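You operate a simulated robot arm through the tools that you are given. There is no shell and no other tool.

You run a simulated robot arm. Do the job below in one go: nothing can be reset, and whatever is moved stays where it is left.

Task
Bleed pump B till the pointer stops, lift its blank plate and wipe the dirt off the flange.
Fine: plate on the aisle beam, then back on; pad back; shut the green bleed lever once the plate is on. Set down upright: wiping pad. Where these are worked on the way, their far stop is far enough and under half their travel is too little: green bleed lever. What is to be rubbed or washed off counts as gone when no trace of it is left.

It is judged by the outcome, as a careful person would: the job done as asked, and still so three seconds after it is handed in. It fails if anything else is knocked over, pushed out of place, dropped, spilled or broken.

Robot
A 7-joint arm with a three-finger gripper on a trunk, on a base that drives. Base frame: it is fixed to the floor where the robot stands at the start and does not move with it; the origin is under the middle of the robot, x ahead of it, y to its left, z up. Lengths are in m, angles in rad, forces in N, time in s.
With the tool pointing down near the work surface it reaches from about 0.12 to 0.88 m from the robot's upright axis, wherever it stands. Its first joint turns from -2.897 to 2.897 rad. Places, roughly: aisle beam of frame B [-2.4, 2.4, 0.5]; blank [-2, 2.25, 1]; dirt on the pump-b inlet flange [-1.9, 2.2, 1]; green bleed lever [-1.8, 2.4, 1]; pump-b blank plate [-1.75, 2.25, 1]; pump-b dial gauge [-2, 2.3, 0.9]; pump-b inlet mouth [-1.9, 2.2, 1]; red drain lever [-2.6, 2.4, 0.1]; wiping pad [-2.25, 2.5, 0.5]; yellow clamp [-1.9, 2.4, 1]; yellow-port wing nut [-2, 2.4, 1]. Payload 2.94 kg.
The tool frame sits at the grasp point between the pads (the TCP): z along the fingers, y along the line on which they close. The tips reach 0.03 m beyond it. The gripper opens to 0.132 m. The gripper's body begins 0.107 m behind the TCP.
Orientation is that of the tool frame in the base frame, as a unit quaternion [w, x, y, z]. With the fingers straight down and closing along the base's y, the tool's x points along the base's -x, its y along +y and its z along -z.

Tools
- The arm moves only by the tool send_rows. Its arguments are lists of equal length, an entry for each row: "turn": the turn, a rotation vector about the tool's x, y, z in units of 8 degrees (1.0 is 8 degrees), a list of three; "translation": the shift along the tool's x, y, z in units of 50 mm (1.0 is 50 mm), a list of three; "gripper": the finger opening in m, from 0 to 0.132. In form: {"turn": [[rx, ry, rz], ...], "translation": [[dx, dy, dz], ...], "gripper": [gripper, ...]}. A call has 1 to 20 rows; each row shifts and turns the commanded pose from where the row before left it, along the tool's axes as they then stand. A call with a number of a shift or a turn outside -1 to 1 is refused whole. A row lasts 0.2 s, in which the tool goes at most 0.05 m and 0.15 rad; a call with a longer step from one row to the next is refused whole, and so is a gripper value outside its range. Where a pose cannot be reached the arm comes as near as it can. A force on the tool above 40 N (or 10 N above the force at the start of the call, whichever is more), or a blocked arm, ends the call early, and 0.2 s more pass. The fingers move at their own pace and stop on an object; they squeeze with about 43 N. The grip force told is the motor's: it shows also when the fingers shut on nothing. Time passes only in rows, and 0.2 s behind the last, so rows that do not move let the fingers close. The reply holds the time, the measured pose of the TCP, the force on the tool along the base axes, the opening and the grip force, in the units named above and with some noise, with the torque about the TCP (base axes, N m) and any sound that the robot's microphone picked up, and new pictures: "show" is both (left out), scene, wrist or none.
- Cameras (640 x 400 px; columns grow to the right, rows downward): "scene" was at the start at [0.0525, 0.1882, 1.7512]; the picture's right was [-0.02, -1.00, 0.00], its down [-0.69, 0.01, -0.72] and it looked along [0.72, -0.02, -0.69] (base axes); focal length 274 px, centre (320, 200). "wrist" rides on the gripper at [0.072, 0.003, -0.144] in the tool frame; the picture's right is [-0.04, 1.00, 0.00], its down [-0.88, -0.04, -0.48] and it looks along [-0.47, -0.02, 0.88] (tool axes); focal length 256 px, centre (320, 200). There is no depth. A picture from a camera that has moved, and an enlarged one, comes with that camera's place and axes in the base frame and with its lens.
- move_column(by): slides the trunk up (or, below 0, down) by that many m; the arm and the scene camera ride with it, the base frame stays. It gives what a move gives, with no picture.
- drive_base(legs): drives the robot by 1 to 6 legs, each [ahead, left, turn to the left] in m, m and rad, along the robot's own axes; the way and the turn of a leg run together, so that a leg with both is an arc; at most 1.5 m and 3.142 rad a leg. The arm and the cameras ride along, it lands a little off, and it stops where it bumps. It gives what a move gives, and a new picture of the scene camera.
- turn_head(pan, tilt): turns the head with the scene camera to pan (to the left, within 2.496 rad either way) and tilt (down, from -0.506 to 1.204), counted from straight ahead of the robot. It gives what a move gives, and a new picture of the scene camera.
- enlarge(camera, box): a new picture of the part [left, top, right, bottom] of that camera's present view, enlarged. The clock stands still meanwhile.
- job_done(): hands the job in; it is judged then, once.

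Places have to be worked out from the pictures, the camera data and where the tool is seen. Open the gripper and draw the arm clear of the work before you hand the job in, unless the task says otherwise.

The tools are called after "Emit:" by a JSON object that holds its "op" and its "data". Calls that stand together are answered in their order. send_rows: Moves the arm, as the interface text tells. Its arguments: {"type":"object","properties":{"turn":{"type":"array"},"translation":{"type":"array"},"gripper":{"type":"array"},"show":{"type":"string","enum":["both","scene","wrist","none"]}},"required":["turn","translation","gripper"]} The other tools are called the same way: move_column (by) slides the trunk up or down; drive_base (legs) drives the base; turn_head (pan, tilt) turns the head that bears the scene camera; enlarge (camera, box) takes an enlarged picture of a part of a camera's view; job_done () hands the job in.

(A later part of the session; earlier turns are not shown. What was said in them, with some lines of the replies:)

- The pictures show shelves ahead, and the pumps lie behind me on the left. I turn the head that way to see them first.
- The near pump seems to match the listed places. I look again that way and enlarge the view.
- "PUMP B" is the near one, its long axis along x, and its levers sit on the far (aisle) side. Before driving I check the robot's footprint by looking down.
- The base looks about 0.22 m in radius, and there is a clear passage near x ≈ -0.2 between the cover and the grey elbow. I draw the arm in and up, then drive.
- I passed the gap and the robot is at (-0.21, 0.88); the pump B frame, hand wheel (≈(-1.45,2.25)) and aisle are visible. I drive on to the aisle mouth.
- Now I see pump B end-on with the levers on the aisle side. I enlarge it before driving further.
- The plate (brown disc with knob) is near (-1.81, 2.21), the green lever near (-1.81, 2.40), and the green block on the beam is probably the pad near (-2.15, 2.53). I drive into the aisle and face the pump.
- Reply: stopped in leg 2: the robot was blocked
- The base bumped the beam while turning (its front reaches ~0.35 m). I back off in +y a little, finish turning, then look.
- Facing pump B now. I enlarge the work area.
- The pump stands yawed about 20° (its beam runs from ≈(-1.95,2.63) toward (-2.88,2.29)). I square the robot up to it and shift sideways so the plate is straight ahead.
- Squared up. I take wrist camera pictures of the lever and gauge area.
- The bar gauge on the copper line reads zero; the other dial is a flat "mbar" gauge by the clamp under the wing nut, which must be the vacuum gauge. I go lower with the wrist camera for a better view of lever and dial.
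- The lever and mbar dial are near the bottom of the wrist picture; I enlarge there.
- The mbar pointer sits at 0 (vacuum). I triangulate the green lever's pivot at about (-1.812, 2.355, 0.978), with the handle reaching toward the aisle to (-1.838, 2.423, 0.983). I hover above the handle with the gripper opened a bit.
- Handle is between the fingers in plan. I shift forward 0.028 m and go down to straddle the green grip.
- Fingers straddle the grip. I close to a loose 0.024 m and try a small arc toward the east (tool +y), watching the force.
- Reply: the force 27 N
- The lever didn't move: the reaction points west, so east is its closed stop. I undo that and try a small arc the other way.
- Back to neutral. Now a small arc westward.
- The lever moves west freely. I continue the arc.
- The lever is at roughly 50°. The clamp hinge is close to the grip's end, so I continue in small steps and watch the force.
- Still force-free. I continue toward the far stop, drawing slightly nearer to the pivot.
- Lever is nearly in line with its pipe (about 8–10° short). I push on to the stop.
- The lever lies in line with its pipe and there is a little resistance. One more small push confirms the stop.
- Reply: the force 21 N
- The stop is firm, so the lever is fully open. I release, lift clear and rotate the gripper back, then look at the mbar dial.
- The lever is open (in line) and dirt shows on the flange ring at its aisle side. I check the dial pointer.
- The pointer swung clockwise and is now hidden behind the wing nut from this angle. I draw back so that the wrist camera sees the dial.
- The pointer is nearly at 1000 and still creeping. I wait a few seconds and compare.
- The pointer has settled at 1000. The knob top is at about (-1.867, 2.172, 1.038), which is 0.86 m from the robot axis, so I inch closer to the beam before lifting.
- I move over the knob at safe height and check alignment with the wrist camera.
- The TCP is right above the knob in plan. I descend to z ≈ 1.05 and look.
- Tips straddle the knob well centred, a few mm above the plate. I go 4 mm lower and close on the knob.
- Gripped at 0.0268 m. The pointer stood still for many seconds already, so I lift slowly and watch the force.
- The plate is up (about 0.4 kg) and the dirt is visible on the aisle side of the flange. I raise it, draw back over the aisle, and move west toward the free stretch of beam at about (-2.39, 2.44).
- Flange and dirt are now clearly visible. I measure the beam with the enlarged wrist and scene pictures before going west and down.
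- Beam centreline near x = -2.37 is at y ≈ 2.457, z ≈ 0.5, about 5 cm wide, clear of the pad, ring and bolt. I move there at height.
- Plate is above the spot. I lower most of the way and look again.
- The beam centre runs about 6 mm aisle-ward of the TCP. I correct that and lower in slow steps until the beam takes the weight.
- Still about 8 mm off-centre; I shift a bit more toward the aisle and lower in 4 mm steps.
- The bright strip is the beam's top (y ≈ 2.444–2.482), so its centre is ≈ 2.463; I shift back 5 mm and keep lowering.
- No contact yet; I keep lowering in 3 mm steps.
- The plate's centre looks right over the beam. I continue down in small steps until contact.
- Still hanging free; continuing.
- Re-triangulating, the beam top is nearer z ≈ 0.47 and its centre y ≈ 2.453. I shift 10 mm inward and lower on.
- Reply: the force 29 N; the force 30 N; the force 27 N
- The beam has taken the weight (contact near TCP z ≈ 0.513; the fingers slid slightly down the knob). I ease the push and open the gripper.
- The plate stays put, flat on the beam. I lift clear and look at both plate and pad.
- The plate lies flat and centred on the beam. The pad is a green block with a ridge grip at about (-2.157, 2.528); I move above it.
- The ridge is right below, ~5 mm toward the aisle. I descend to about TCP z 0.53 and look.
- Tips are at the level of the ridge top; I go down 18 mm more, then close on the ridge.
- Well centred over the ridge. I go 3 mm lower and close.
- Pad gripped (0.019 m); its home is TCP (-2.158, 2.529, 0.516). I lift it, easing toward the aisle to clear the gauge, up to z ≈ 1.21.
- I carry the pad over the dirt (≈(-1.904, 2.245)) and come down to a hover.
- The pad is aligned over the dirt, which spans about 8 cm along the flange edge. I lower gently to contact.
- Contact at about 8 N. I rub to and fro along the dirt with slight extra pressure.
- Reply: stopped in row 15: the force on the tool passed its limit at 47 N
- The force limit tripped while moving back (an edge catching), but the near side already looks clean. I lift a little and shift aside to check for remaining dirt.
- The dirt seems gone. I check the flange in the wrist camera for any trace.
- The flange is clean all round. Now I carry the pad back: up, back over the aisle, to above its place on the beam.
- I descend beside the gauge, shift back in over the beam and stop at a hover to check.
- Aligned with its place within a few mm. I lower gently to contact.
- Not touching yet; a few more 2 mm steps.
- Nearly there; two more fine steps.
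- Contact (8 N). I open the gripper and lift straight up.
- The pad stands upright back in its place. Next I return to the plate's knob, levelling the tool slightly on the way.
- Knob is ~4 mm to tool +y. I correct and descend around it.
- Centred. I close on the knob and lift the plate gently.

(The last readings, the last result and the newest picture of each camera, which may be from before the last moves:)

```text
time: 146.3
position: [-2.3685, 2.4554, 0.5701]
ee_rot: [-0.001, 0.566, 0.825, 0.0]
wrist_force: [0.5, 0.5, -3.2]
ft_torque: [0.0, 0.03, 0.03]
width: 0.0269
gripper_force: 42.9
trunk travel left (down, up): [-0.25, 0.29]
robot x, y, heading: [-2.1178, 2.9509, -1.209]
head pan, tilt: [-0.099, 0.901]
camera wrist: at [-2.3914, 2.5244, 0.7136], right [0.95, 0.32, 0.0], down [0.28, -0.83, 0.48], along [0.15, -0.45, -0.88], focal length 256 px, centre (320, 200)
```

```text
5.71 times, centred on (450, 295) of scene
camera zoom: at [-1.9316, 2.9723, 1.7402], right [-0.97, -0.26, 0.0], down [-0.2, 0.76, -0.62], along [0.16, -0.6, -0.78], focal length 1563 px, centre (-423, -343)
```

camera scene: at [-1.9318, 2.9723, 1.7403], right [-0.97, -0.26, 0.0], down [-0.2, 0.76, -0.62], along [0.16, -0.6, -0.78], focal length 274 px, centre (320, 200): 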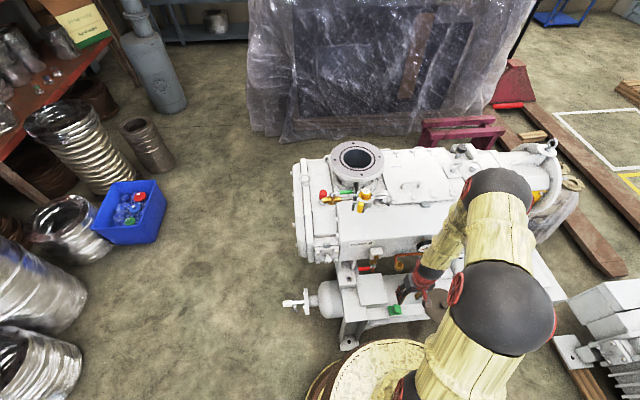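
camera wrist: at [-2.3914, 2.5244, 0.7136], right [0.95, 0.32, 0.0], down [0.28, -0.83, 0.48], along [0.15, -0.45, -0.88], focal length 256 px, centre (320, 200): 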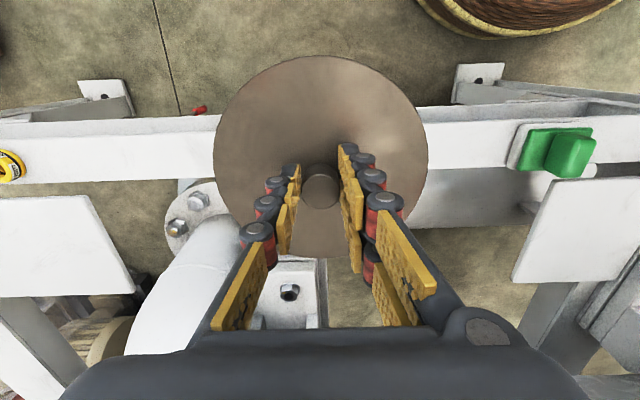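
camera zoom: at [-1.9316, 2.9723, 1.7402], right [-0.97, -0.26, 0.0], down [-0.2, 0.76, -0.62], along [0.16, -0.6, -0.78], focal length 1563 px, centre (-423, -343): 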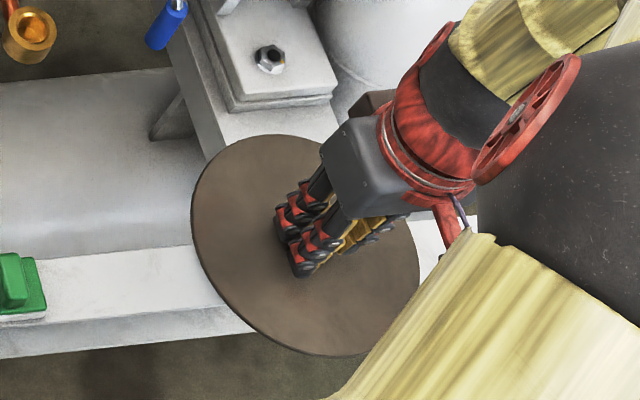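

The plate hangs level. I raise it to z ≈ 1.21.

Emit:
{"op": "send_rows", "data": {"turn": [[0, 0, 0], [0, 0, 0], [0, 0, 0], [0, 0, 0], [0, 0, 0], [0, 0, 0], [0, 0, 0], [0, 0, 0], [0, 0, 0], [0, 0, 0], [0, 0, 0], [0, 0, 0], [0, 0, 0], [0, 0, 0], [0, 0, 0], [0, 0, 0], [0, 0, 0]], "translation": [[0.05, 0, -0.7], [0.05, 0, -0.8], [0.05, 0, -0.8], [0.05, 0, -0.8], [0, 0, -0.8], [0, 0, -0.8], [0, 0, -0.8], [0, 0, -0.8], [0, 0, -0.8], [0, 0, -0.8], [0, 0, -0.8], [0, 0, -0.8], [0, 0, -0.8], [0, 0, -0.8], [0, 0, -0.8], [0, 0, -0.8], [0, 0, 0]], "gripper": [0.01, 0.01, 0.01, 0.01, 0.01, 0.01, 0.01, 0.01, 0.01, 0.01, 0.01, 0.01, 0.01, 0.01, 0.01, 0.01, 0.01], "show": "none"}}

```text
time: 149.9
position: [-2.3719, 2.4689, 1.2034]
ee_rot: [0.0, 0.566, 0.824, -0.001]
wrist_force: [-0.1, 0.5, -4.7]
ft_torque: [0.02, -0.01, 0.03]
width: 0.0265
gripper_force: 42.6
trunk travel left (down, up): [-0.25, 0.29]
robot x, y, heading: [-2.1169, 2.9481, -1.208]
head pan, tilt: [-0.099, 0.901]
```

Now east along the aisle, then forward over the flange.

Emit:
{"op": "send_rows", "data": {"turn": [[0, 0, 0], [0, 0, 0], [0, 0, 0], [0, 0, 0], [0, 0, 0], [0, 0, 0], [0, 0, 0], [0, 0, 0], [0, 0, 0], [0, 0, 0], [0, 0, 0]], "translation": [[0, 0.73, 0], [0, 0.73, 0], [0, 0.73, 0], [0, 0.73, 0], [0, 0.73, 0], [0, 0.73, 0], [0, 0.73, 0], [0, 0.73, 0], [0, 0.73, 0], [0, 0.73, 0], [0, 0, 0]], "gripper": [0.01, 0.01, 0.01, 0.01, 0.01, 0.01, 0.01, 0.01, 0.01, 0.01, 0.01], "show": "none"}}

Emit:
{"op": "send_rows", "data": {"turn": [[0, 0, 0], [0, 0, 0], [0, 0, 0], [0, 0, 0], [0, 0, 0], [0, 0, 0], [0, 0, 0], [0, 0, 0], [0, 0, 0], [0, 0, 0], [0, 0, 0], [0, 0, 0], [0, 0, 0]], "translation": [[-0.762, 0, 0], [-0.762, 0, 0], [-0.762, 0, 0], [-0.762, 0, 0], [-0.762, 0, 0], [-0.762, 0, 0], [-0.762, 0, 0], [-0.762, 0, 0], [-0.762, 0, 0], [-0.762, 0, 0], [-0.762, 0, 0], [-0.762, 0, 0], [0, 0, 0]], "gripper": [0.01, 0.01, 0.01, 0.01, 0.01, 0.01, 0.01, 0.01, 0.01, 0.01, 0.01, 0.01, 0.01], "show": "both"}}

Emit:
{"op": "enlarge", "data": {"camera": "scene", "box": [300, 120, 420, 204]}}

```text
time: 152.3
position: [-2.0286, 2.5975, 1.205]
ee_rot: [-0.001, 0.566, 0.824, -0.001]
wrist_force: [-0.8, 0.4, -4.6]
ft_torque: [-0.01, -0.01, -0.03]
width: 0.0268
gripper_force: 43.2
trunk travel left (down, up): [-0.25, 0.29]
robot x, y, heading: [-2.1199, 2.9496, -1.208]
head pan, tilt: [-0.099, 0.901]
```

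```text
time: 155.1
position: [-1.867, 2.1704, 1.2054]
ee_rot: [-0.001, 0.567, 0.824, -0.001]
wrist_force: [-0.3, -0.4, -3.6]
ft_torque: [0.06, 0.01, -0.01]
width: 0.0268
gripper_force: 42.8
trunk travel left (down, up): [-0.25, 0.29]
robot x, y, heading: [-2.117, 2.9515, -1.209]
head pan, tilt: [-0.099, 0.901]
camera scene: at [-1.9312, 2.9724, 1.7403], right [-0.97, -0.26, 0.0], down [-0.2, 0.76, -0.62], along [0.16, -0.6, -0.78], focal length 274 px, centre (320, 200)
camera wrist: at [-1.8885, 2.2393, 1.349], right [0.95, 0.32, 0.0], down [0.28, -0.83, 0.48], along [0.15, -0.45, -0.88], focal length 256 px, centre (320, 200)
```

scene: 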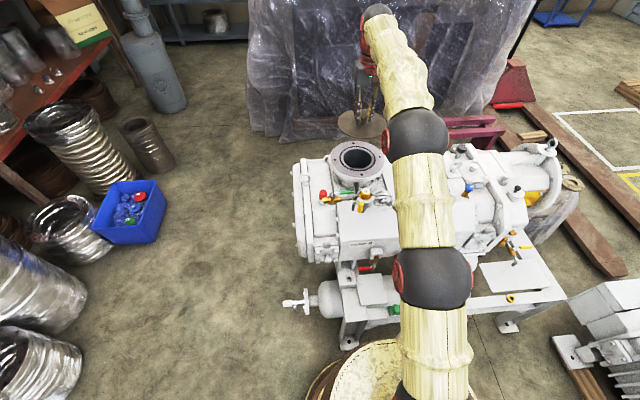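
wrist: 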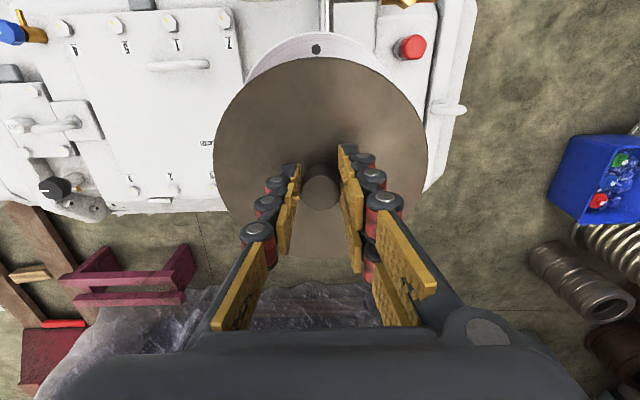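

```text
4.76 times, centred on (360, 162) of scene
camera zoom: at [-1.9312, 2.9724, 1.7403], right [-0.97, -0.26, 0.0], down [-0.2, 0.76, -0.62], along [0.16, -0.6, -0.78], focal length 1303 px, centre (130, 381)
```

zoom: 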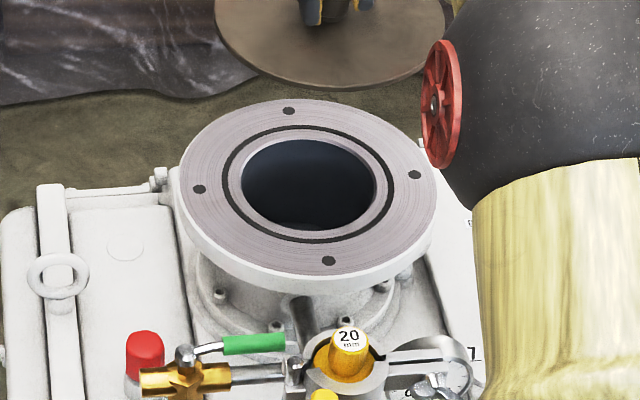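

Above the flange. I lower to ~1 cm above it and check alignment.

Emit:
{"op": "send_rows", "data": {"turn": [[0, 0, 0], [0, 0, 0], [0, 0, 0], [0, 0, 0], [0, 0, 0], [0, 0, 0]], "translation": [[0, 0, 0.7], [0, 0, 0.7], [0, 0, 0.6], [0, 0, 0.5], [0, 0, 0.3], [0, 0, 0]], "gripper": [0.01, 0.01, 0.01, 0.01, 0.01, 0.01], "show": "wrist"}}

Emit:
{"op": "enlarge", "data": {"camera": "scene", "box": [300, 120, 420, 204]}}

Emit:
{"op": "enlarge", "data": {"camera": "wrist", "box": [160, 0, 480, 280]}}

```text
time: 156.5
position: [-1.867, 2.1709, 1.0635]
ee_rot: [-0.001, 0.566, 0.824, -0.001]
wrist_force: [-0.7, -0.1, -4.0]
ft_torque: [0.04, 0.06, -0.02]
width: 0.0271
gripper_force: 42.8
trunk travel left (down, up): [-0.25, 0.29]
robot x, y, heading: [-2.1182, 2.9511, -1.206]
head pan, tilt: [-0.099, 0.901]
camera wrist: at [-1.889, 2.2388, 1.2077], right [0.95, 0.32, 0.0], down [0.28, -0.83, 0.48], along [0.15, -0.45, -0.88], focal length 256 px, centre (320, 200)
```

wrist: 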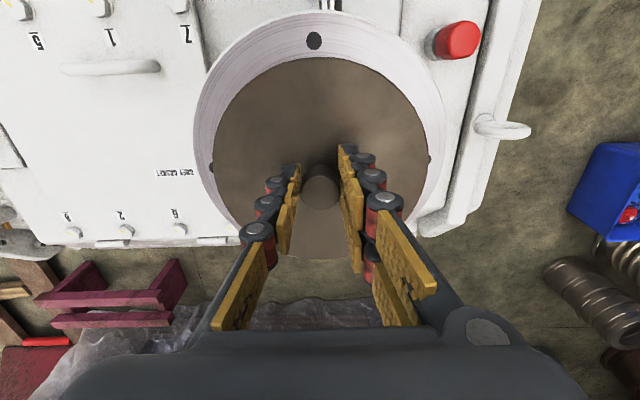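

```text
4.76 times, centred on (360, 162) of scene
camera zoom: at [-1.931, 2.9717, 1.7402], right [-0.97, -0.26, 0.0], down [-0.2, 0.76, -0.62], along [0.16, -0.6, -0.78], focal length 1303 px, centre (130, 381)
```

zoom: 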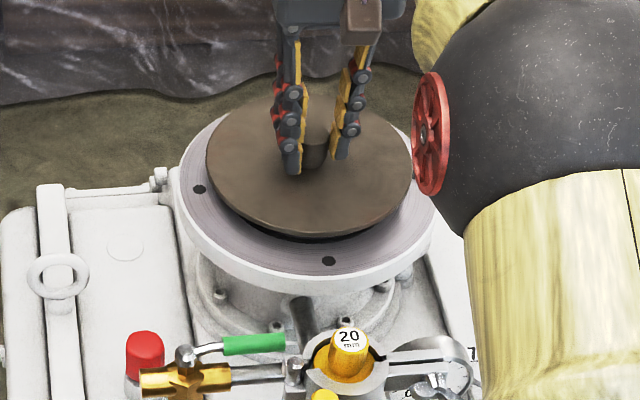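

```text
1.43 times, centred on (320, 140) of wrist
camera zoom: at [-1.889, 2.2388, 1.2077], right [0.95, 0.32, 0.0], down [0.28, -0.83, 0.48], along [0.15, -0.45, -0.88], focal length 366 px, centre (320, 286)
```

zoom: 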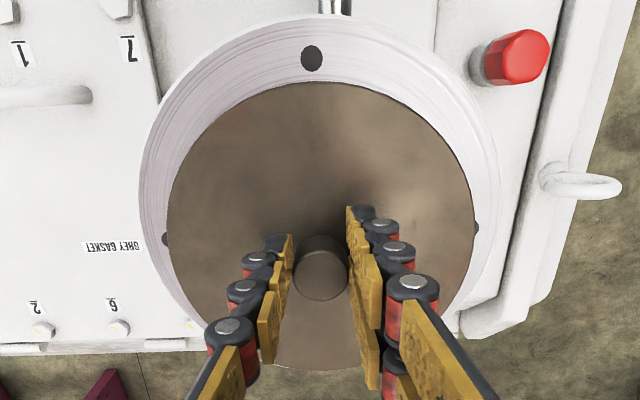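

The plate sits about 4 mm further forward in the grip than at first, so I shift 2.5 mm toward the aisle and lower to contact.

Emit:
{"op": "send_rows", "data": {"turn": [[0, 0, 0], [0, 0, 0], [0, 0, 0], [0, 0, 0]], "translation": [[0.05, 0, 0.1], [0, 0, 0.08], [0, 0, 0.06], [0, 0, 0]], "gripper": [0.01, 0.01, 0.01, 0.01], "show": "none"}}

Emit:
{"op": "send_rows", "data": {"turn": [[0, 0, 0], [0, 0, 0]], "translation": [[0, 0, 0.04], [0, 0, 0]], "gripper": [0.01, 0.01], "show": "wrist"}}

Emit:
{"op": "enlarge", "data": {"camera": "scene", "box": [300, 120, 420, 204]}}

```text
time: 157.5
position: [-1.867, 2.1734, 1.0517]
ee_rot: [-0.001, 0.566, 0.825, 0.0]
wrist_force: [-0.1, 0.6, -4.1]
ft_torque: [-0.01, 0.0, 0.0]
width: 0.0267
gripper_force: 42.4
trunk travel left (down, up): [-0.25, 0.29]
robot x, y, heading: [-2.1194, 2.9536, -1.204]
head pan, tilt: [-0.099, 0.901]
```

```text
time: 158.1
position: [-1.8657, 2.1728, 1.0491]
ee_rot: [-0.001, 0.567, 0.824, -0.001]
wrist_force: [0.1, -0.9, -4.2]
ft_torque: [0.03, -0.01, 0.03]
width: 0.0269
gripper_force: 42.9
trunk travel left (down, up): [-0.25, 0.29]
robot x, y, heading: [-2.1178, 2.956, -1.204]
head pan, tilt: [-0.099, 0.901]
camera wrist: at [-1.8892, 2.2413, 1.1929], right [0.95, 0.32, 0.0], down [0.28, -0.83, 0.48], along [0.15, -0.45, -0.88], focal length 256 px, centre (320, 200)
```

wrist: 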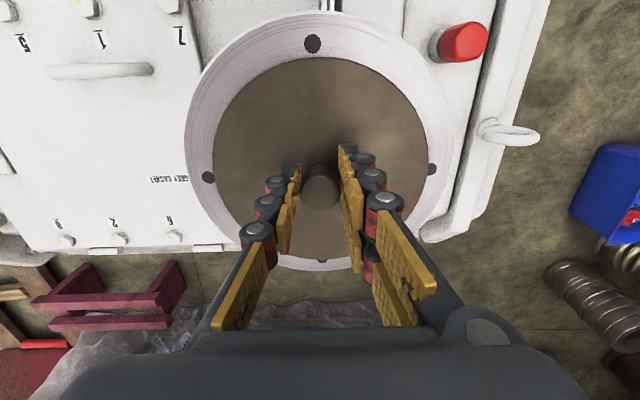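

```text
4.76 times, centred on (360, 162) of scene
camera zoom: at [-1.931, 2.9716, 1.7402], right [-0.97, -0.26, 0.0], down [-0.2, 0.76, -0.62], along [0.16, -0.6, -0.78], focal length 1303 px, centre (130, 381)
```

zoom: 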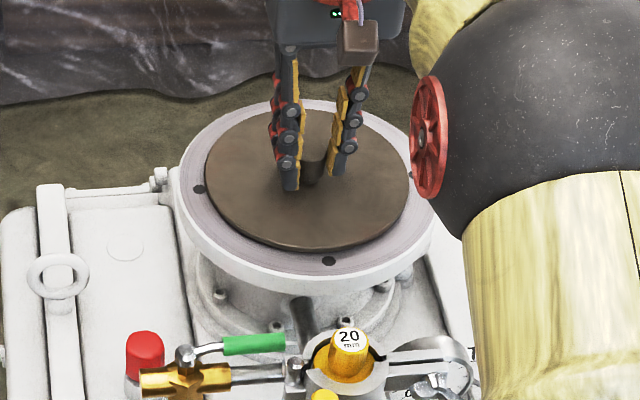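

Alignment matches the original within about 1–2 mm. I lower the last bit.

Emit:
{"op": "send_rows", "data": {"turn": [[0, 0, 0], [0, 0, 0]], "translation": [[0, -0.02, 0.03], [0, 0, 0]], "gripper": [0.01, 0.01], "show": "none"}}

Emit:
{"op": "send_rows", "data": {"turn": [[0, 0, 0], [0, 0, 0]], "translation": [[0, 0, 0.03], [0, 0, 0]], "gripper": [0.01, 0.01], "show": "none"}}

```text
time: 158.7
position: [-1.869, 2.1719, 1.0485]
ee_rot: [-0.001, 0.567, 0.824, -0.001]
wrist_force: [-0.2, 0.4, -4.2]
ft_torque: [0.04, -0.02, 0.0]
width: 0.0269
gripper_force: 43.1
trunk travel left (down, up): [-0.25, 0.29]
robot x, y, heading: [-2.1164, 2.9494, -1.211]
head pan, tilt: [-0.099, 0.901]
```

```text
time: 159.3
position: [-1.8673, 2.1726, 1.0468]
ee_rot: [0.001, 0.567, 0.824, -0.001]
wrist_force: [0.1, 1.1, 0.7]
ft_torque: [0.08, 0.01, 0.0]
width: 0.0266
gripper_force: 42.8
trunk travel left (down, up): [-0.25, 0.29]
robot x, y, heading: [-2.1183, 2.9541, -1.207]
head pan, tilt: [-0.099, 0.901]
```

The flange has taken the plate's weight. I open the gripper, lift straight up and inspect.

Emit:
{"op": "send_rows", "data": {"turn": [[0, 0, 0], [0, 0, 0], [0, 0, 0], [0, 0, 0], [0, 0, 0], [0, 0, 0], [0, 0, 0]], "translation": [[0, 0, 0], [0, 0, 0], [0, 0, 0], [0, 0, -0.4], [0, 0, -0.8], [0, 0, -0.8], [0, 0, -0.5]], "gripper": [0.035, 0.05, 0.06, 0.06, 0.06, 0.06, 0.06], "show": "both"}}

Emit:
{"op": "enlarge", "data": {"camera": "scene", "box": [300, 120, 420, 204]}}

Emit:
{"op": "enlarge", "data": {"camera": "wrist", "box": [200, 0, 440, 220]}}

```text
time: 160.9
position: [-1.8665, 2.1733, 1.1706]
ee_rot: [0.0, 0.566, 0.824, -0.001]
wrist_force: [-0.3, -0.3, -0.6]
ft_torque: [-0.02, 0.02, -0.03]
width: 0.0603
gripper_force: 0.1
trunk travel left (down, up): [-0.25, 0.29]
robot x, y, heading: [-2.1216, 2.95, -1.204]
head pan, tilt: [-0.099, 0.901]
camera scene: at [-1.9313, 2.9724, 1.7402], right [-0.97, -0.26, 0.0], down [-0.2, 0.76, -0.62], along [0.16, -0.6, -0.78], focal length 274 px, centre (320, 200)
camera wrist: at [-1.8895, 2.2426, 1.3162], right [0.95, 0.32, 0.0], down [0.28, -0.83, 0.48], along [0.15, -0.45, -0.88], focal length 256 px, centre (320, 200)
```

scene: 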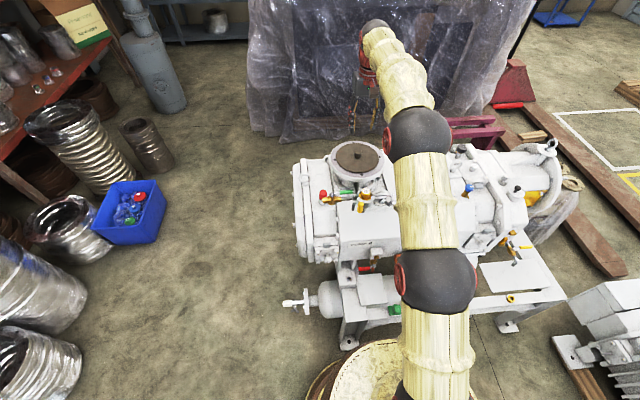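
wrist: 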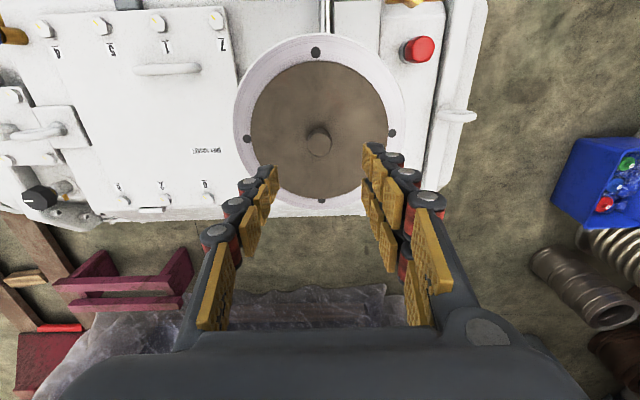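

```text
4.76 times, centred on (360, 162) of scene
camera zoom: at [-1.9313, 2.9724, 1.7402], right [-0.97, -0.26, 0.0], down [-0.2, 0.76, -0.62], along [0.16, -0.6, -0.78], focal length 1303 px, centre (130, 381)
```

zoom: 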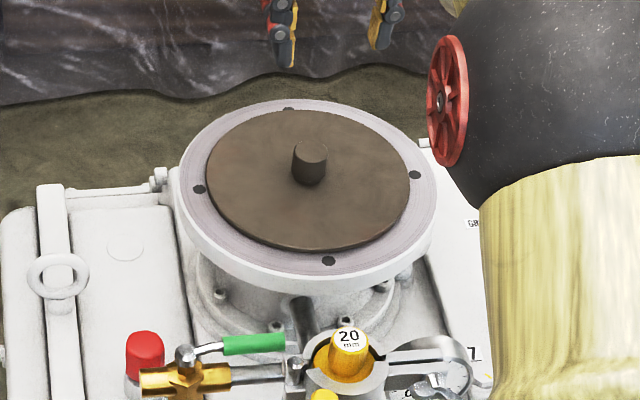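

```text
1.82 times, centred on (320, 110) of wrist
camera zoom: at [-1.8895, 2.2426, 1.3162], right [0.95, 0.32, 0.0], down [0.28, -0.83, 0.48], along [0.15, -0.45, -0.88], focal length 465 px, centre (320, 364)
```

zoom: 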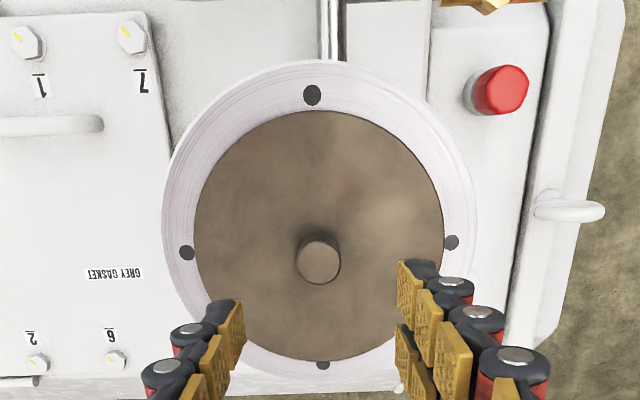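

The plate sits centred on the flange like before. Now I go above the opened lever and turn the gripper 90° to straddle it.

Emit:
{"op": "send_rows", "data": {"turn": [[0, 0, 0], [0, 0, 0], [0, 0, 0], [0, 0, 0], [0, 0, -1], [0, 0, -1], [0, 0, -1], [0, 0, -1], [0, 0, -1], [0, 0, -1], [0, 0, -1], [0, 0, -1], [0, 0, -1], [0, 0, -1], [0, 0, -1], [0, 0, -0.25], [0, 0, 0]], "translation": [[0.74, 0.36, 0], [0.74, 0.36, 0], [0.74, 0.36, 0], [0.74, 0.36, 0], [0, 0, 0], [0, 0, 0], [0, 0, 0], [0, 0, 0], [0, 0, 0], [0, 0, 0], [0, 0, 0], [0, 0, 0], [0, 0, 0], [0, 0, 0], [0, 0, 0], [0, 0, 0], [0, 0, 0]], "gripper": [0.05, 0.05, 0.05, 0.05, 0.05, 0.05, 0.05, 0.05, 0.05, 0.05, 0.05, 0.05, 0.05, 0.05, 0.05, 0.05, 0.05], "show": "both"}}

Emit:
{"op": "enlarge", "data": {"camera": "wrist", "box": [180, 60, 460, 240]}}

Emit:
{"op": "enlarge", "data": {"camera": "scene", "box": [310, 130, 410, 200]}}

```text
time: 164.5
position: [-1.8524, 2.3358, 1.172]
ee_rot: [-0.001, -0.182, 0.983, 0.0]
wrist_force: [0.5, -0.6, -1.0]
ft_torque: [0.0, 0.02, 0.0]
width: 0.0503
gripper_force: 0.1
trunk travel left (down, up): [-0.25, 0.29]
robot x, y, heading: [-2.1164, 2.9498, -1.207]
head pan, tilt: [-0.099, 0.901]
camera scene: at [-1.9311, 2.9722, 1.7402], right [-0.97, -0.26, 0.0], down [-0.2, 0.76, -0.62], along [0.16, -0.6, -0.78], focal length 274 px, centre (320, 200)
camera wrist: at [-1.9211, 2.313, 1.3153], right [-0.32, 0.95, 0.0], down [0.83, 0.28, 0.47], along [0.45, 0.15, -0.88], focal length 256 px, centre (320, 200)
```

scene: 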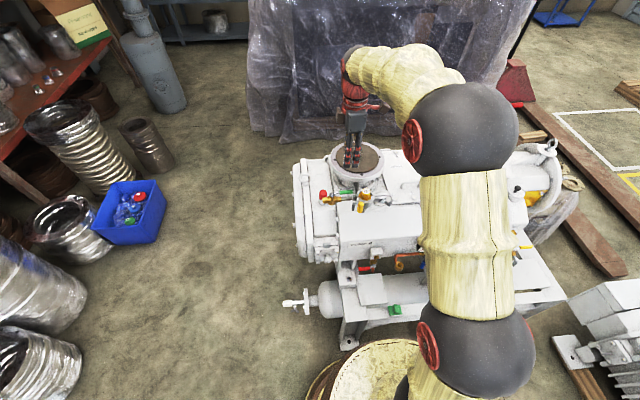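
wrist: 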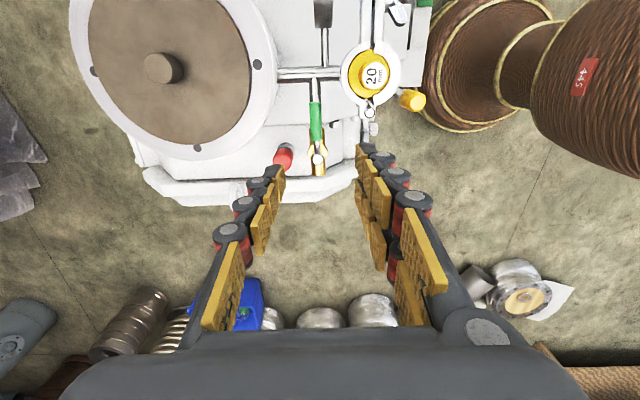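

```text
2.22 times, centred on (320, 150) of wrist
camera zoom: at [-1.9211, 2.313, 1.3153], right [-0.32, 0.95, 0.0], down [0.83, 0.28, 0.47], along [0.45, 0.15, -0.88], focal length 569 px, centre (320, 311)
```

zoom: 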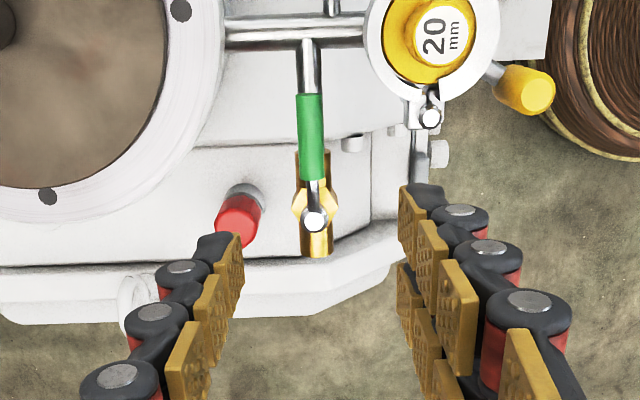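

```text
5.71 times, centred on (360, 165) of scene
camera zoom: at [-1.9311, 2.9722, 1.7402], right [-0.97, -0.26, 0.0], down [-0.2, 0.76, -0.62], along [0.16, -0.6, -0.78], focal length 1563 px, centre (91, 400)
```

zoom: 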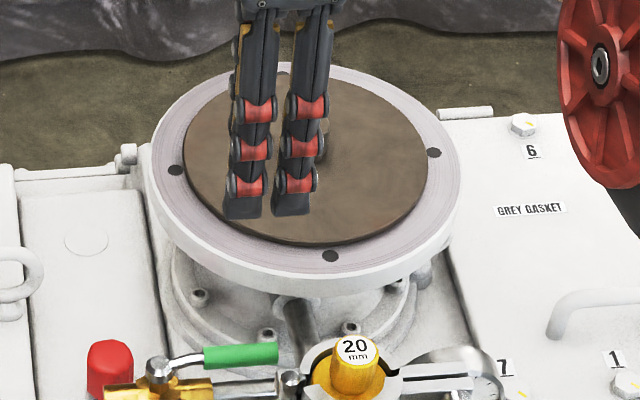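

Handle lies centred between the fingers; I shift 4 mm and descend to straddle it.

Emit:
{"op": "send_rows", "data": {"turn": [[0, 0, 0], [0, 0, 0], [0, 0, 0], [0, 0, 0], [0, 0, 0], [0, 0, 0]], "translation": [[0, -0.09, 0.7], [0, 0, 0.8], [0, 0, 0.8], [0, 0, 0.7], [0, 0, 0.6], [0, 0, 0]], "gripper": [0.046, 0.046, 0.046, 0.046, 0.046, 0.046], "show": "wrist"}}

Emit:
{"op": "enlarge", "data": {"camera": "wrist", "box": [180, 100, 440, 270]}}

```text
time: 165.9
position: [-1.8513, 2.3314, 0.9902]
ee_rot: [0.0, -0.182, 0.983, 0.001]
wrist_force: [-0.4, -1.1, -0.2]
ft_torque: [-0.03, 0.05, 0.0]
width: 0.046
gripper_force: 0.1
trunk travel left (down, up): [-0.25, 0.29]
robot x, y, heading: [-2.1153, 2.9481, -1.205]
head pan, tilt: [-0.099, 0.901]
camera wrist: at [-1.9206, 2.3089, 1.1344], right [-0.32, 0.95, 0.0], down [0.83, 0.28, 0.47], along [0.45, 0.15, -0.88], focal length 256 px, centre (320, 200)
```

wrist: 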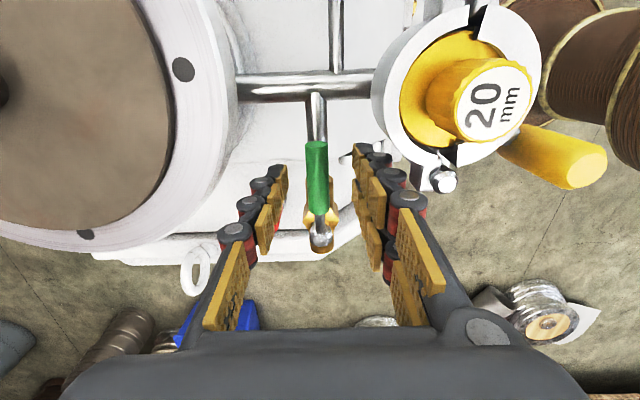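

```text
2.35 times, centred on (310, 185) of wrist
camera zoom: at [-1.9206, 2.3089, 1.1344], right [-0.32, 0.95, 0.0], down [0.83, 0.28, 0.47], along [0.45, 0.15, -0.88], focal length 602 px, centre (344, 235)
```

zoom: 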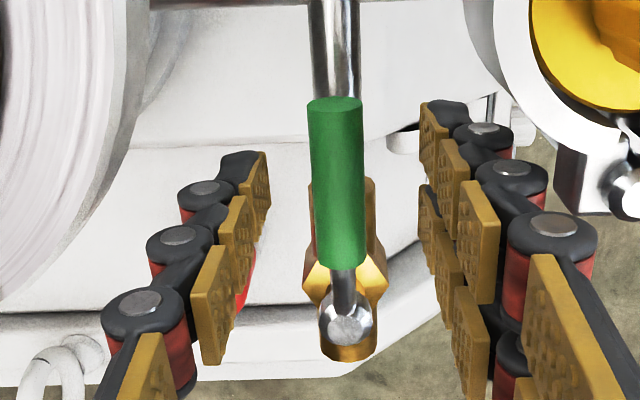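

Straddled. I sweep the lever back toward the aisle in the reverse arc.

Emit:
{"op": "send_rows", "data": {"turn": [[0, 0, 0], [0, 0, 0], [0, 0, 1], [0, 0, 1], [0, 0, 1], [0, 0, 1], [0, 0, 0]], "translation": [[0, 0, 0], [0, 0.12, 0], [0, 0.125, 0], [0, 0.125, 0], [0, 0.125, 0], [0, 0.125, 0], [0, 0, 0]], "gripper": [0.032, 0.032, 0.032, 0.032, 0.032, 0.032, 0.032], "show": "wrist"}}

Emit:
{"op": "enlarge", "data": {"camera": "wrist", "box": [180, 100, 440, 270]}}

```text
time: 167.5
position: [-1.8572, 2.3622, 0.9923]
ee_rot: [0.0, 0.096, 0.995, -0.001]
wrist_force: [-1.7, -0.7, 0.1]
ft_torque: [0.02, 0.01, 0.01]
width: 0.0324
gripper_force: 1.1
trunk travel left (down, up): [-0.25, 0.29]
robot x, y, heading: [-2.1195, 2.953, -1.208]
head pan, tilt: [-0.099, 0.901]
camera wrist: at [-1.9282, 2.3784, 1.1356], right [0.24, 0.97, 0.0], down [0.86, -0.21, 0.47], along [0.46, -0.11, -0.88], focal length 256 px, centre (320, 200)
```

wrist: 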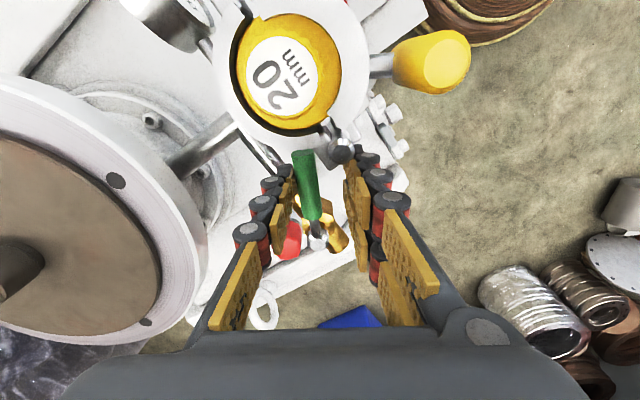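

```text
2.35 times, centred on (310, 185) of wrist
camera zoom: at [-1.9282, 2.3784, 1.1356], right [0.24, 0.97, 0.0], down [0.86, -0.21, 0.47], along [0.46, -0.11, -0.88], focal length 602 px, centre (344, 235)
```

zoom: 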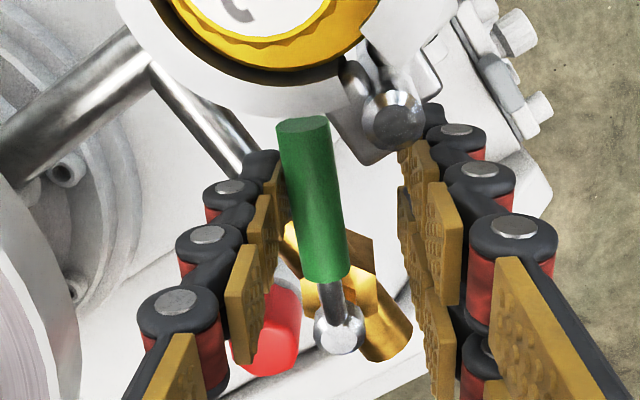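

It follows. I continue, drawing a bit closer to the pivot to stay clear of the clamp hinge.

Emit:
{"op": "send_rows", "data": {"turn": [[0, 0, 1], [0, 0, 1], [0, 0, 1], [0, 0, 1], [0, 0, 0]], "translation": [[-0.08, 0.125, 0], [-0.03, 0.125, 0], [-0.02, 0.13, 0], [-0.01, 0.13, 0], [0, 0, 0]], "gripper": [0.032, 0.032, 0.032, 0.032, 0.032], "show": "wrist"}}

Emit:
{"op": "enlarge", "data": {"camera": "wrist", "box": [180, 100, 440, 270]}}

```text
time: 168.7
position: [-1.8406, 2.3834, 0.9914]
ee_rot: [0.0, 0.367, 0.93, -0.001]
wrist_force: [-1.5, -1.5, -0.1]
ft_torque: [-0.02, 0.01, 0.02]
width: 0.0331
gripper_force: 0.9
trunk travel left (down, up): [-0.25, 0.29]
robot x, y, heading: [-2.1184, 2.9517, -1.202]
head pan, tilt: [-0.099, 0.901]
camera wrist: at [-1.8909, 2.4341, 1.1354], right [0.71, 0.7, 0.0], down [0.62, -0.63, 0.48], along [0.33, -0.34, -0.88], focal length 256 px, centre (320, 200)
```

wrist: 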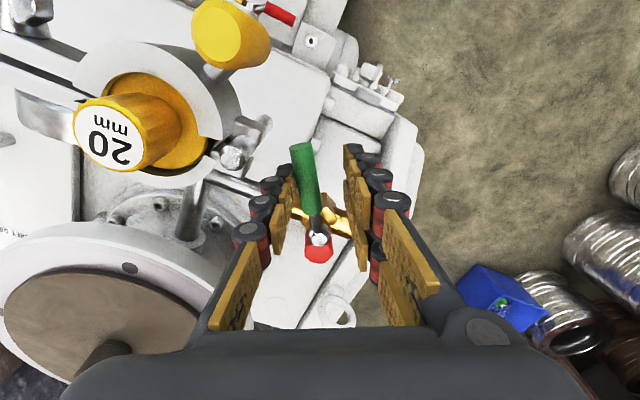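

```text
2.35 times, centred on (310, 185) of wrist
camera zoom: at [-1.8909, 2.4341, 1.1354], right [0.71, 0.7, 0.0], down [0.62, -0.63, 0.48], along [0.33, -0.34, -0.88], focal length 602 px, centre (344, 235)
```

zoom: 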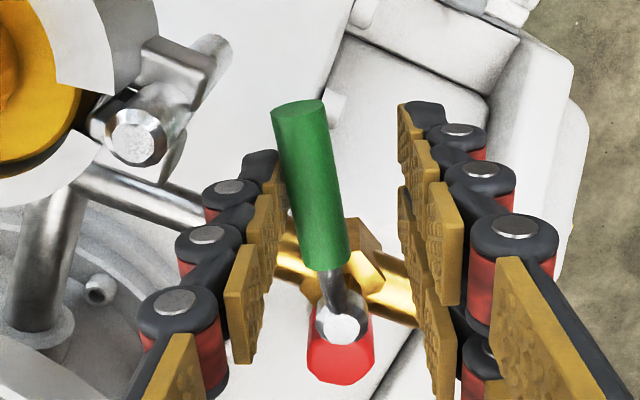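

About 35° left. I continue to the neutral orientation and then push to the closed stop.

Emit:
{"op": "send_rows", "data": {"turn": [[0, 0, 1], [0, 0, 1], [0, 0, 1], [0, 0, 0.25], [0, 0, 0]], "translation": [[-0.01, 0.14, 0], [-0.01, 0.14, 0], [-0.01, 0.14, 0], [0, 0.12, 0], [0, 0, 0]], "gripper": [0.032, 0.032, 0.032, 0.032, 0.032], "show": "wrist"}}

Emit:
{"op": "enlarge", "data": {"camera": "wrist", "box": [180, 100, 440, 270]}}

```text
time: 169.9
position: [-1.8179, 2.3966, 0.9916]
ee_rot: [0.0, 0.567, 0.824, -0.001]
wrist_force: [-1.4, -0.8, -0.8]
ft_torque: [0.0, 0.02, -0.01]
width: 0.0329
gripper_force: 0.9
trunk travel left (down, up): [-0.25, 0.29]
robot x, y, heading: [-2.1147, 2.9511, -1.206]
head pan, tilt: [-0.099, 0.901]
camera wrist: at [-1.8407, 2.4656, 1.1353], right [0.95, 0.32, 0.0], down [0.28, -0.83, 0.48], along [0.15, -0.45, -0.88], focal length 256 px, centre (320, 200)
```

wrist: 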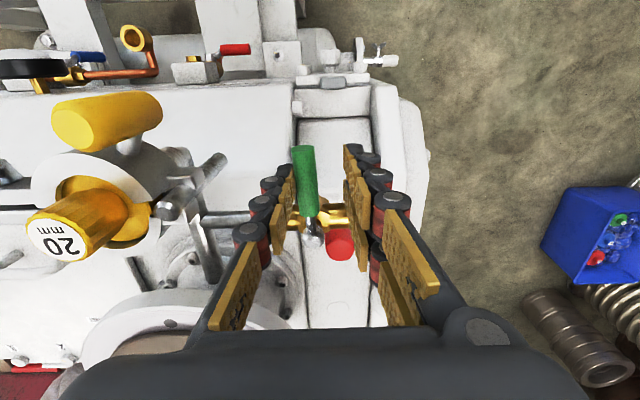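

```text
2.35 times, centred on (310, 185) of wrist
camera zoom: at [-1.8407, 2.4656, 1.1353], right [0.95, 0.32, 0.0], down [0.28, -0.83, 0.48], along [0.15, -0.45, -0.88], focal length 602 px, centre (344, 235)
```

zoom: 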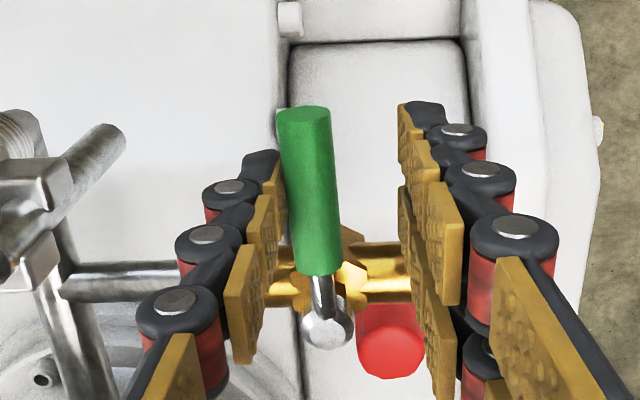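

A few degrees remain. I push on in small steps until the stop resists.

Emit:
{"op": "send_rows", "data": {"turn": [[0, 0, 0], [0, 0, 0], [0, 0, 0]], "translation": [[0, 0.1, 0], [0, 0.1, 0], [0, 0, 0]], "gripper": [0.033, 0.033, 0.033], "show": "none"}}

Emit:
{"op": "send_rows", "data": {"turn": [[0, 0, 0], [0, 0, 0], [0, 0, 0]], "translation": [[0, 0.06, 0], [0, 0.06, 0], [0, 0, 0]], "gripper": [0.033, 0.033, 0.033], "show": "wrist"}}

Emit:
{"op": "enlarge", "data": {"camera": "wrist", "box": [180, 100, 440, 270]}}

```text
time: 170.7
position: [-1.8127, 2.3995, 0.9911]
ee_rot: [0.0, 0.567, 0.824, -0.001]
wrist_force: [-15.4, -5.6, -1.4]
ft_torque: [-0.03, 0.19, -0.04]
width: 0.0441
gripper_force: 8.1
trunk travel left (down, up): [-0.25, 0.29]
robot x, y, heading: [-2.1158, 2.9483, -1.208]
head pan, tilt: [-0.099, 0.901]
```

```text
time: 171.5
position: [-1.8064, 2.4005, 0.9913]
ee_rot: [-0.001, 0.567, 0.823, 0.001]
wrist_force: [-29.2, -9.4, -5.3]
ft_torque: [-0.05, 0.3, -0.12]
width: 0.0532
gripper_force: 14.5
trunk travel left (down, up): [-0.25, 0.29]
robot x, y, heading: [-2.1162, 2.954, -1.208]
head pan, tilt: [-0.099, 0.901]
camera wrist: at [-1.8289, 2.47, 1.1354], right [0.95, 0.32, 0.0], down [0.28, -0.83, 0.47], along [0.15, -0.45, -0.88], focal length 256 px, centre (320, 200)
```

wrist: 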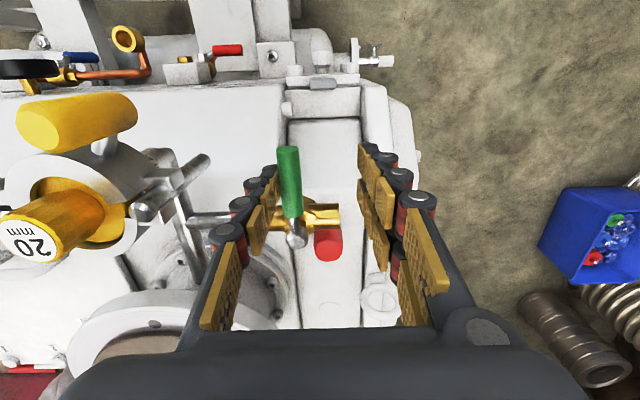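

```text
2.35 times, centred on (310, 185) of wrist
camera zoom: at [-1.8289, 2.47, 1.1354], right [0.95, 0.32, 0.0], down [0.28, -0.83, 0.47], along [0.15, -0.45, -0.88], focal length 602 px, centre (344, 235)
```

zoom: 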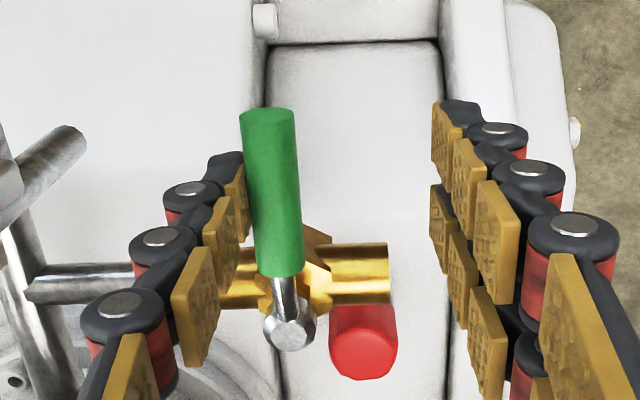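

The stop holds at ~30 N, lever crosswise as at the start: closed. I back off, lift and draw the arm toward the aisle.

Emit:
{"op": "send_rows", "data": {"turn": [[0, 0, 0], [0, 0, 0], [0, 0, 0], [0, 0, 0], [0, 0, 0], [0, 0, 0], [0, 0, 0], [0, 0, 0], [0, 0, 0], [0, 0, 0], [0, 0, 0]], "translation": [[0, -0.15, 0], [0, -0.15, 0], [0, 0, -0.6], [0, 0, -0.9], [0, 0, -0.9], [0, 0, -0.9], [0.8, 0, -0.5], [0.9, 0, 0], [0.9, -0.3, 0], [0.9, -0.3, 0], [0, 0, 0]], "gripper": [0.055, 0.055, 0.055, 0.055, 0.055, 0.055, 0.055, 0.055, 0.055, 0.055, 0.055], "show": "both"}}

Emit:
{"op": "enlarge", "data": {"camera": "scene", "box": [310, 130, 410, 200]}}

Emit:
{"op": "enlarge", "data": {"camera": "wrist", "box": [220, 200, 440, 330]}}

```text
time: 173.9
position: [-1.9078, 2.5484, 1.18]
ee_rot: [-0.001, 0.567, 0.824, -0.001]
wrist_force: [0.1, 0.0, -0.5]
ft_torque: [-0.06, -0.01, -0.01]
width: 0.0548
gripper_force: 0.0
trunk travel left (down, up): [-0.25, 0.29]
robot x, y, heading: [-2.1174, 2.9523, -1.209]
head pan, tilt: [-0.099, 0.901]
camera scene: at [-1.9311, 2.9724, 1.7402], right [-0.97, -0.26, 0.0], down [-0.2, 0.76, -0.62], along [0.16, -0.6, -0.78], focal length 274 px, centre (320, 200)
camera wrist: at [-1.9304, 2.6172, 1.3233], right [0.95, 0.32, 0.0], down [0.28, -0.83, 0.48], along [0.15, -0.45, -0.88], focal length 256 px, centre (320, 200)
```

scene: 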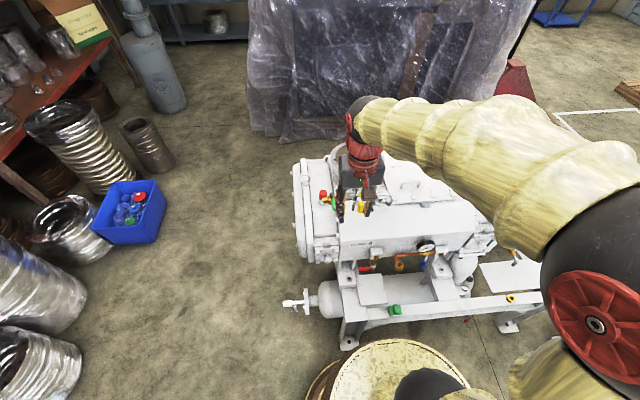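
wrist: 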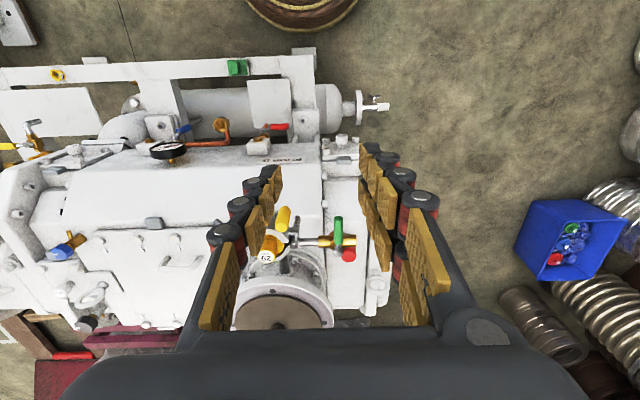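

```text
5.71 times, centred on (360, 165) of scene
camera zoom: at [-1.9311, 2.9724, 1.7402], right [-0.97, -0.26, 0.0], down [-0.2, 0.76, -0.62], along [0.16, -0.6, -0.78], focal length 1563 px, centre (91, 400)
```

zoom: 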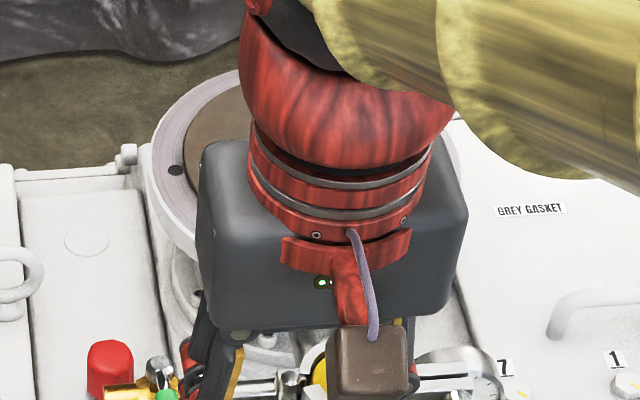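

```text
2.91 times, centred on (330, 265) of wrist
camera zoom: at [-1.9304, 2.6172, 1.3233], right [0.95, 0.32, 0.0], down [0.28, -0.83, 0.48], along [0.15, -0.45, -0.88], focal length 745 px, centre (291, 11)
```

zoom: 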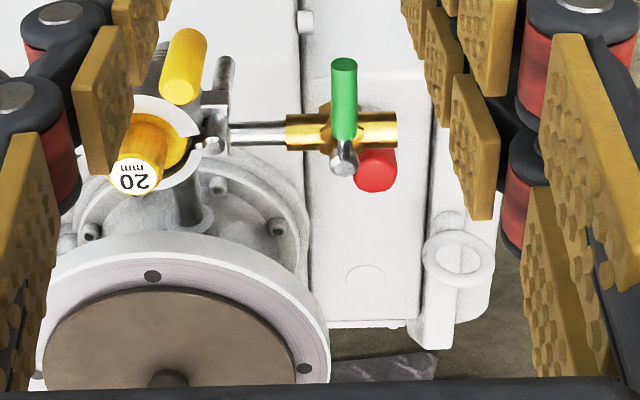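

All is in place: lever shut, plate on. I draw the arm fully clear and take a last look.

Emit:
{"op": "send_rows", "data": {"turn": [[0, 0, 0], [0, 0, 0], [0, 0, 0], [0, 0, 0], [0, 0, 0], [0, 0, 0]], "translation": [[0.7, -0.5, -0.5], [0.7, -0.5, -0.5], [0.6, -0.5, -0.5], [0, -0.9, -0.4], [0, -0.9, -0.4], [0, 0, 0]], "gripper": [0.08, 0.08, 0.08, 0.08, 0.08, 0.08], "show": "both"}}

Emit:
{"op": "enlarge", "data": {"camera": "scene", "box": [300, 130, 420, 210]}}

Emit:
{"op": "enlarge", "data": {"camera": "scene", "box": [330, 220, 560, 350]}}

```text
time: 175.3
position: [-2.0992, 2.5833, 1.2965]
ee_rot: [0.0, 0.566, 0.825, 0.0]
wrist_force: [0.6, 0.3, -0.2]
ft_torque: [-0.01, -0.04, 0.02]
width: 0.08
gripper_force: 0.1
trunk travel left (down, up): [-0.25, 0.29]
robot x, y, heading: [-2.1169, 2.9476, -1.207]
head pan, tilt: [-0.099, 0.901]
camera scene: at [-1.9315, 2.9729, 1.7403], right [-0.97, -0.26, 0.0], down [-0.2, 0.76, -0.62], along [0.16, -0.6, -0.78], focal length 274 px, centre (320, 200)
camera wrist: at [-2.1217, 2.6519, 1.4402], right [0.95, 0.32, 0.0], down [0.28, -0.83, 0.48], along [0.15, -0.45, -0.88], focal length 256 px, centre (320, 200)
```

scene: 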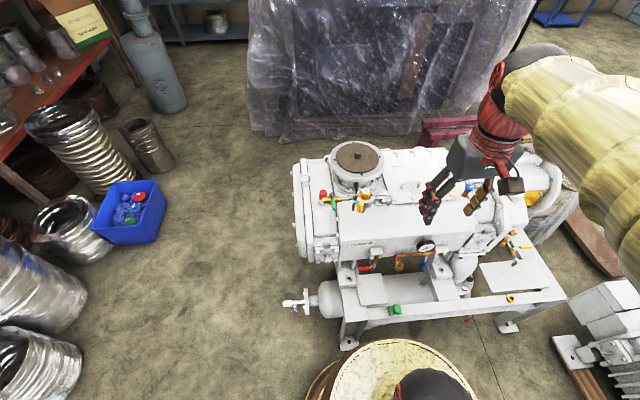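
wrist: 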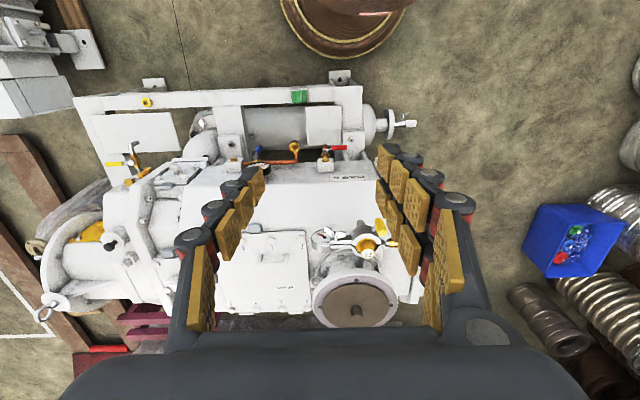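

```text
5.00 times, centred on (360, 170) of scene
camera zoom: at [-1.9315, 2.9729, 1.7403], right [-0.97, -0.26, 0.0], down [-0.2, 0.76, -0.62], along [0.16, -0.6, -0.78], focal length 1368 px, centre (120, 350)
```

zoom: 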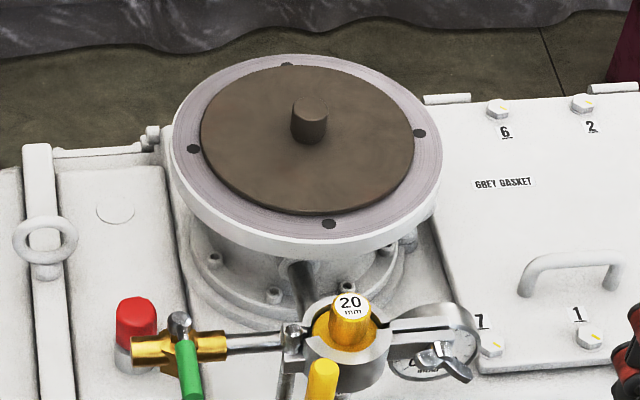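

```text
2.78 times, centred on (445, 285) of scene
camera zoom: at [-1.9315, 2.9729, 1.7403], right [-0.97, -0.26, 0.0], down [-0.2, 0.76, -0.62], along [0.16, -0.6, -0.78], focal length 761 px, centre (-28, -36)
```

zoom: 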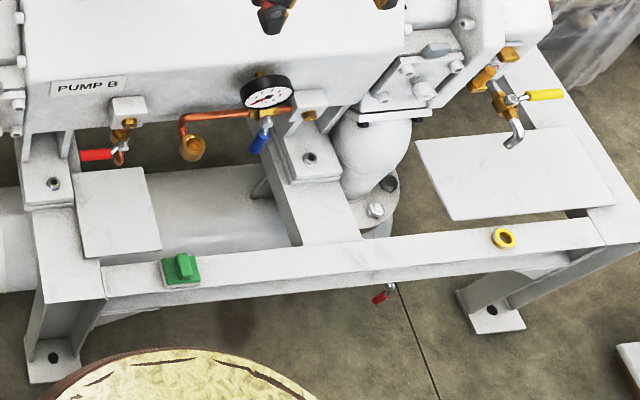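

Everything checks out: plate centred on the clean flange, green lever crosswise (shut), pad upright on the beam in its old place, and the arm clear with the gripper open. I hand the job in.

Emit:
{"op": "job_done", "data": {}}

```text
The job is handed in.
```

Pump B is bled, its inlet flange is clean, and everything I moved is back in place; the job is handed in.

- **Bleed:** I turned the green bleed lever to its far stop. I waited until the pointer on the flat mbar dial by the yellow clamp came to rest at 1000, then left it a few more seconds before lifting the plate.
- **Plate:** I set it down on the aisle beam for the wiping and then put it back on the flange, centred to within about 1–2 mm of where it was.
- **Flange:** I wiped it with the pad, and close-up pictures from both cameras showed no dirt left. The wipe stopped early when the pad caught on an edge (47 N). Nothing shifted, and the dirt was already gone.
- **Pad:** It is back upright at its old spot on the beam.
- **Lever:** I shut the green lever against its closed stop once the plate was on.

While driving in, the base bumped pump B's frame once as it turned. I saw nothing moved or knocked over. The gripper is open and the arm is clear of the pump.
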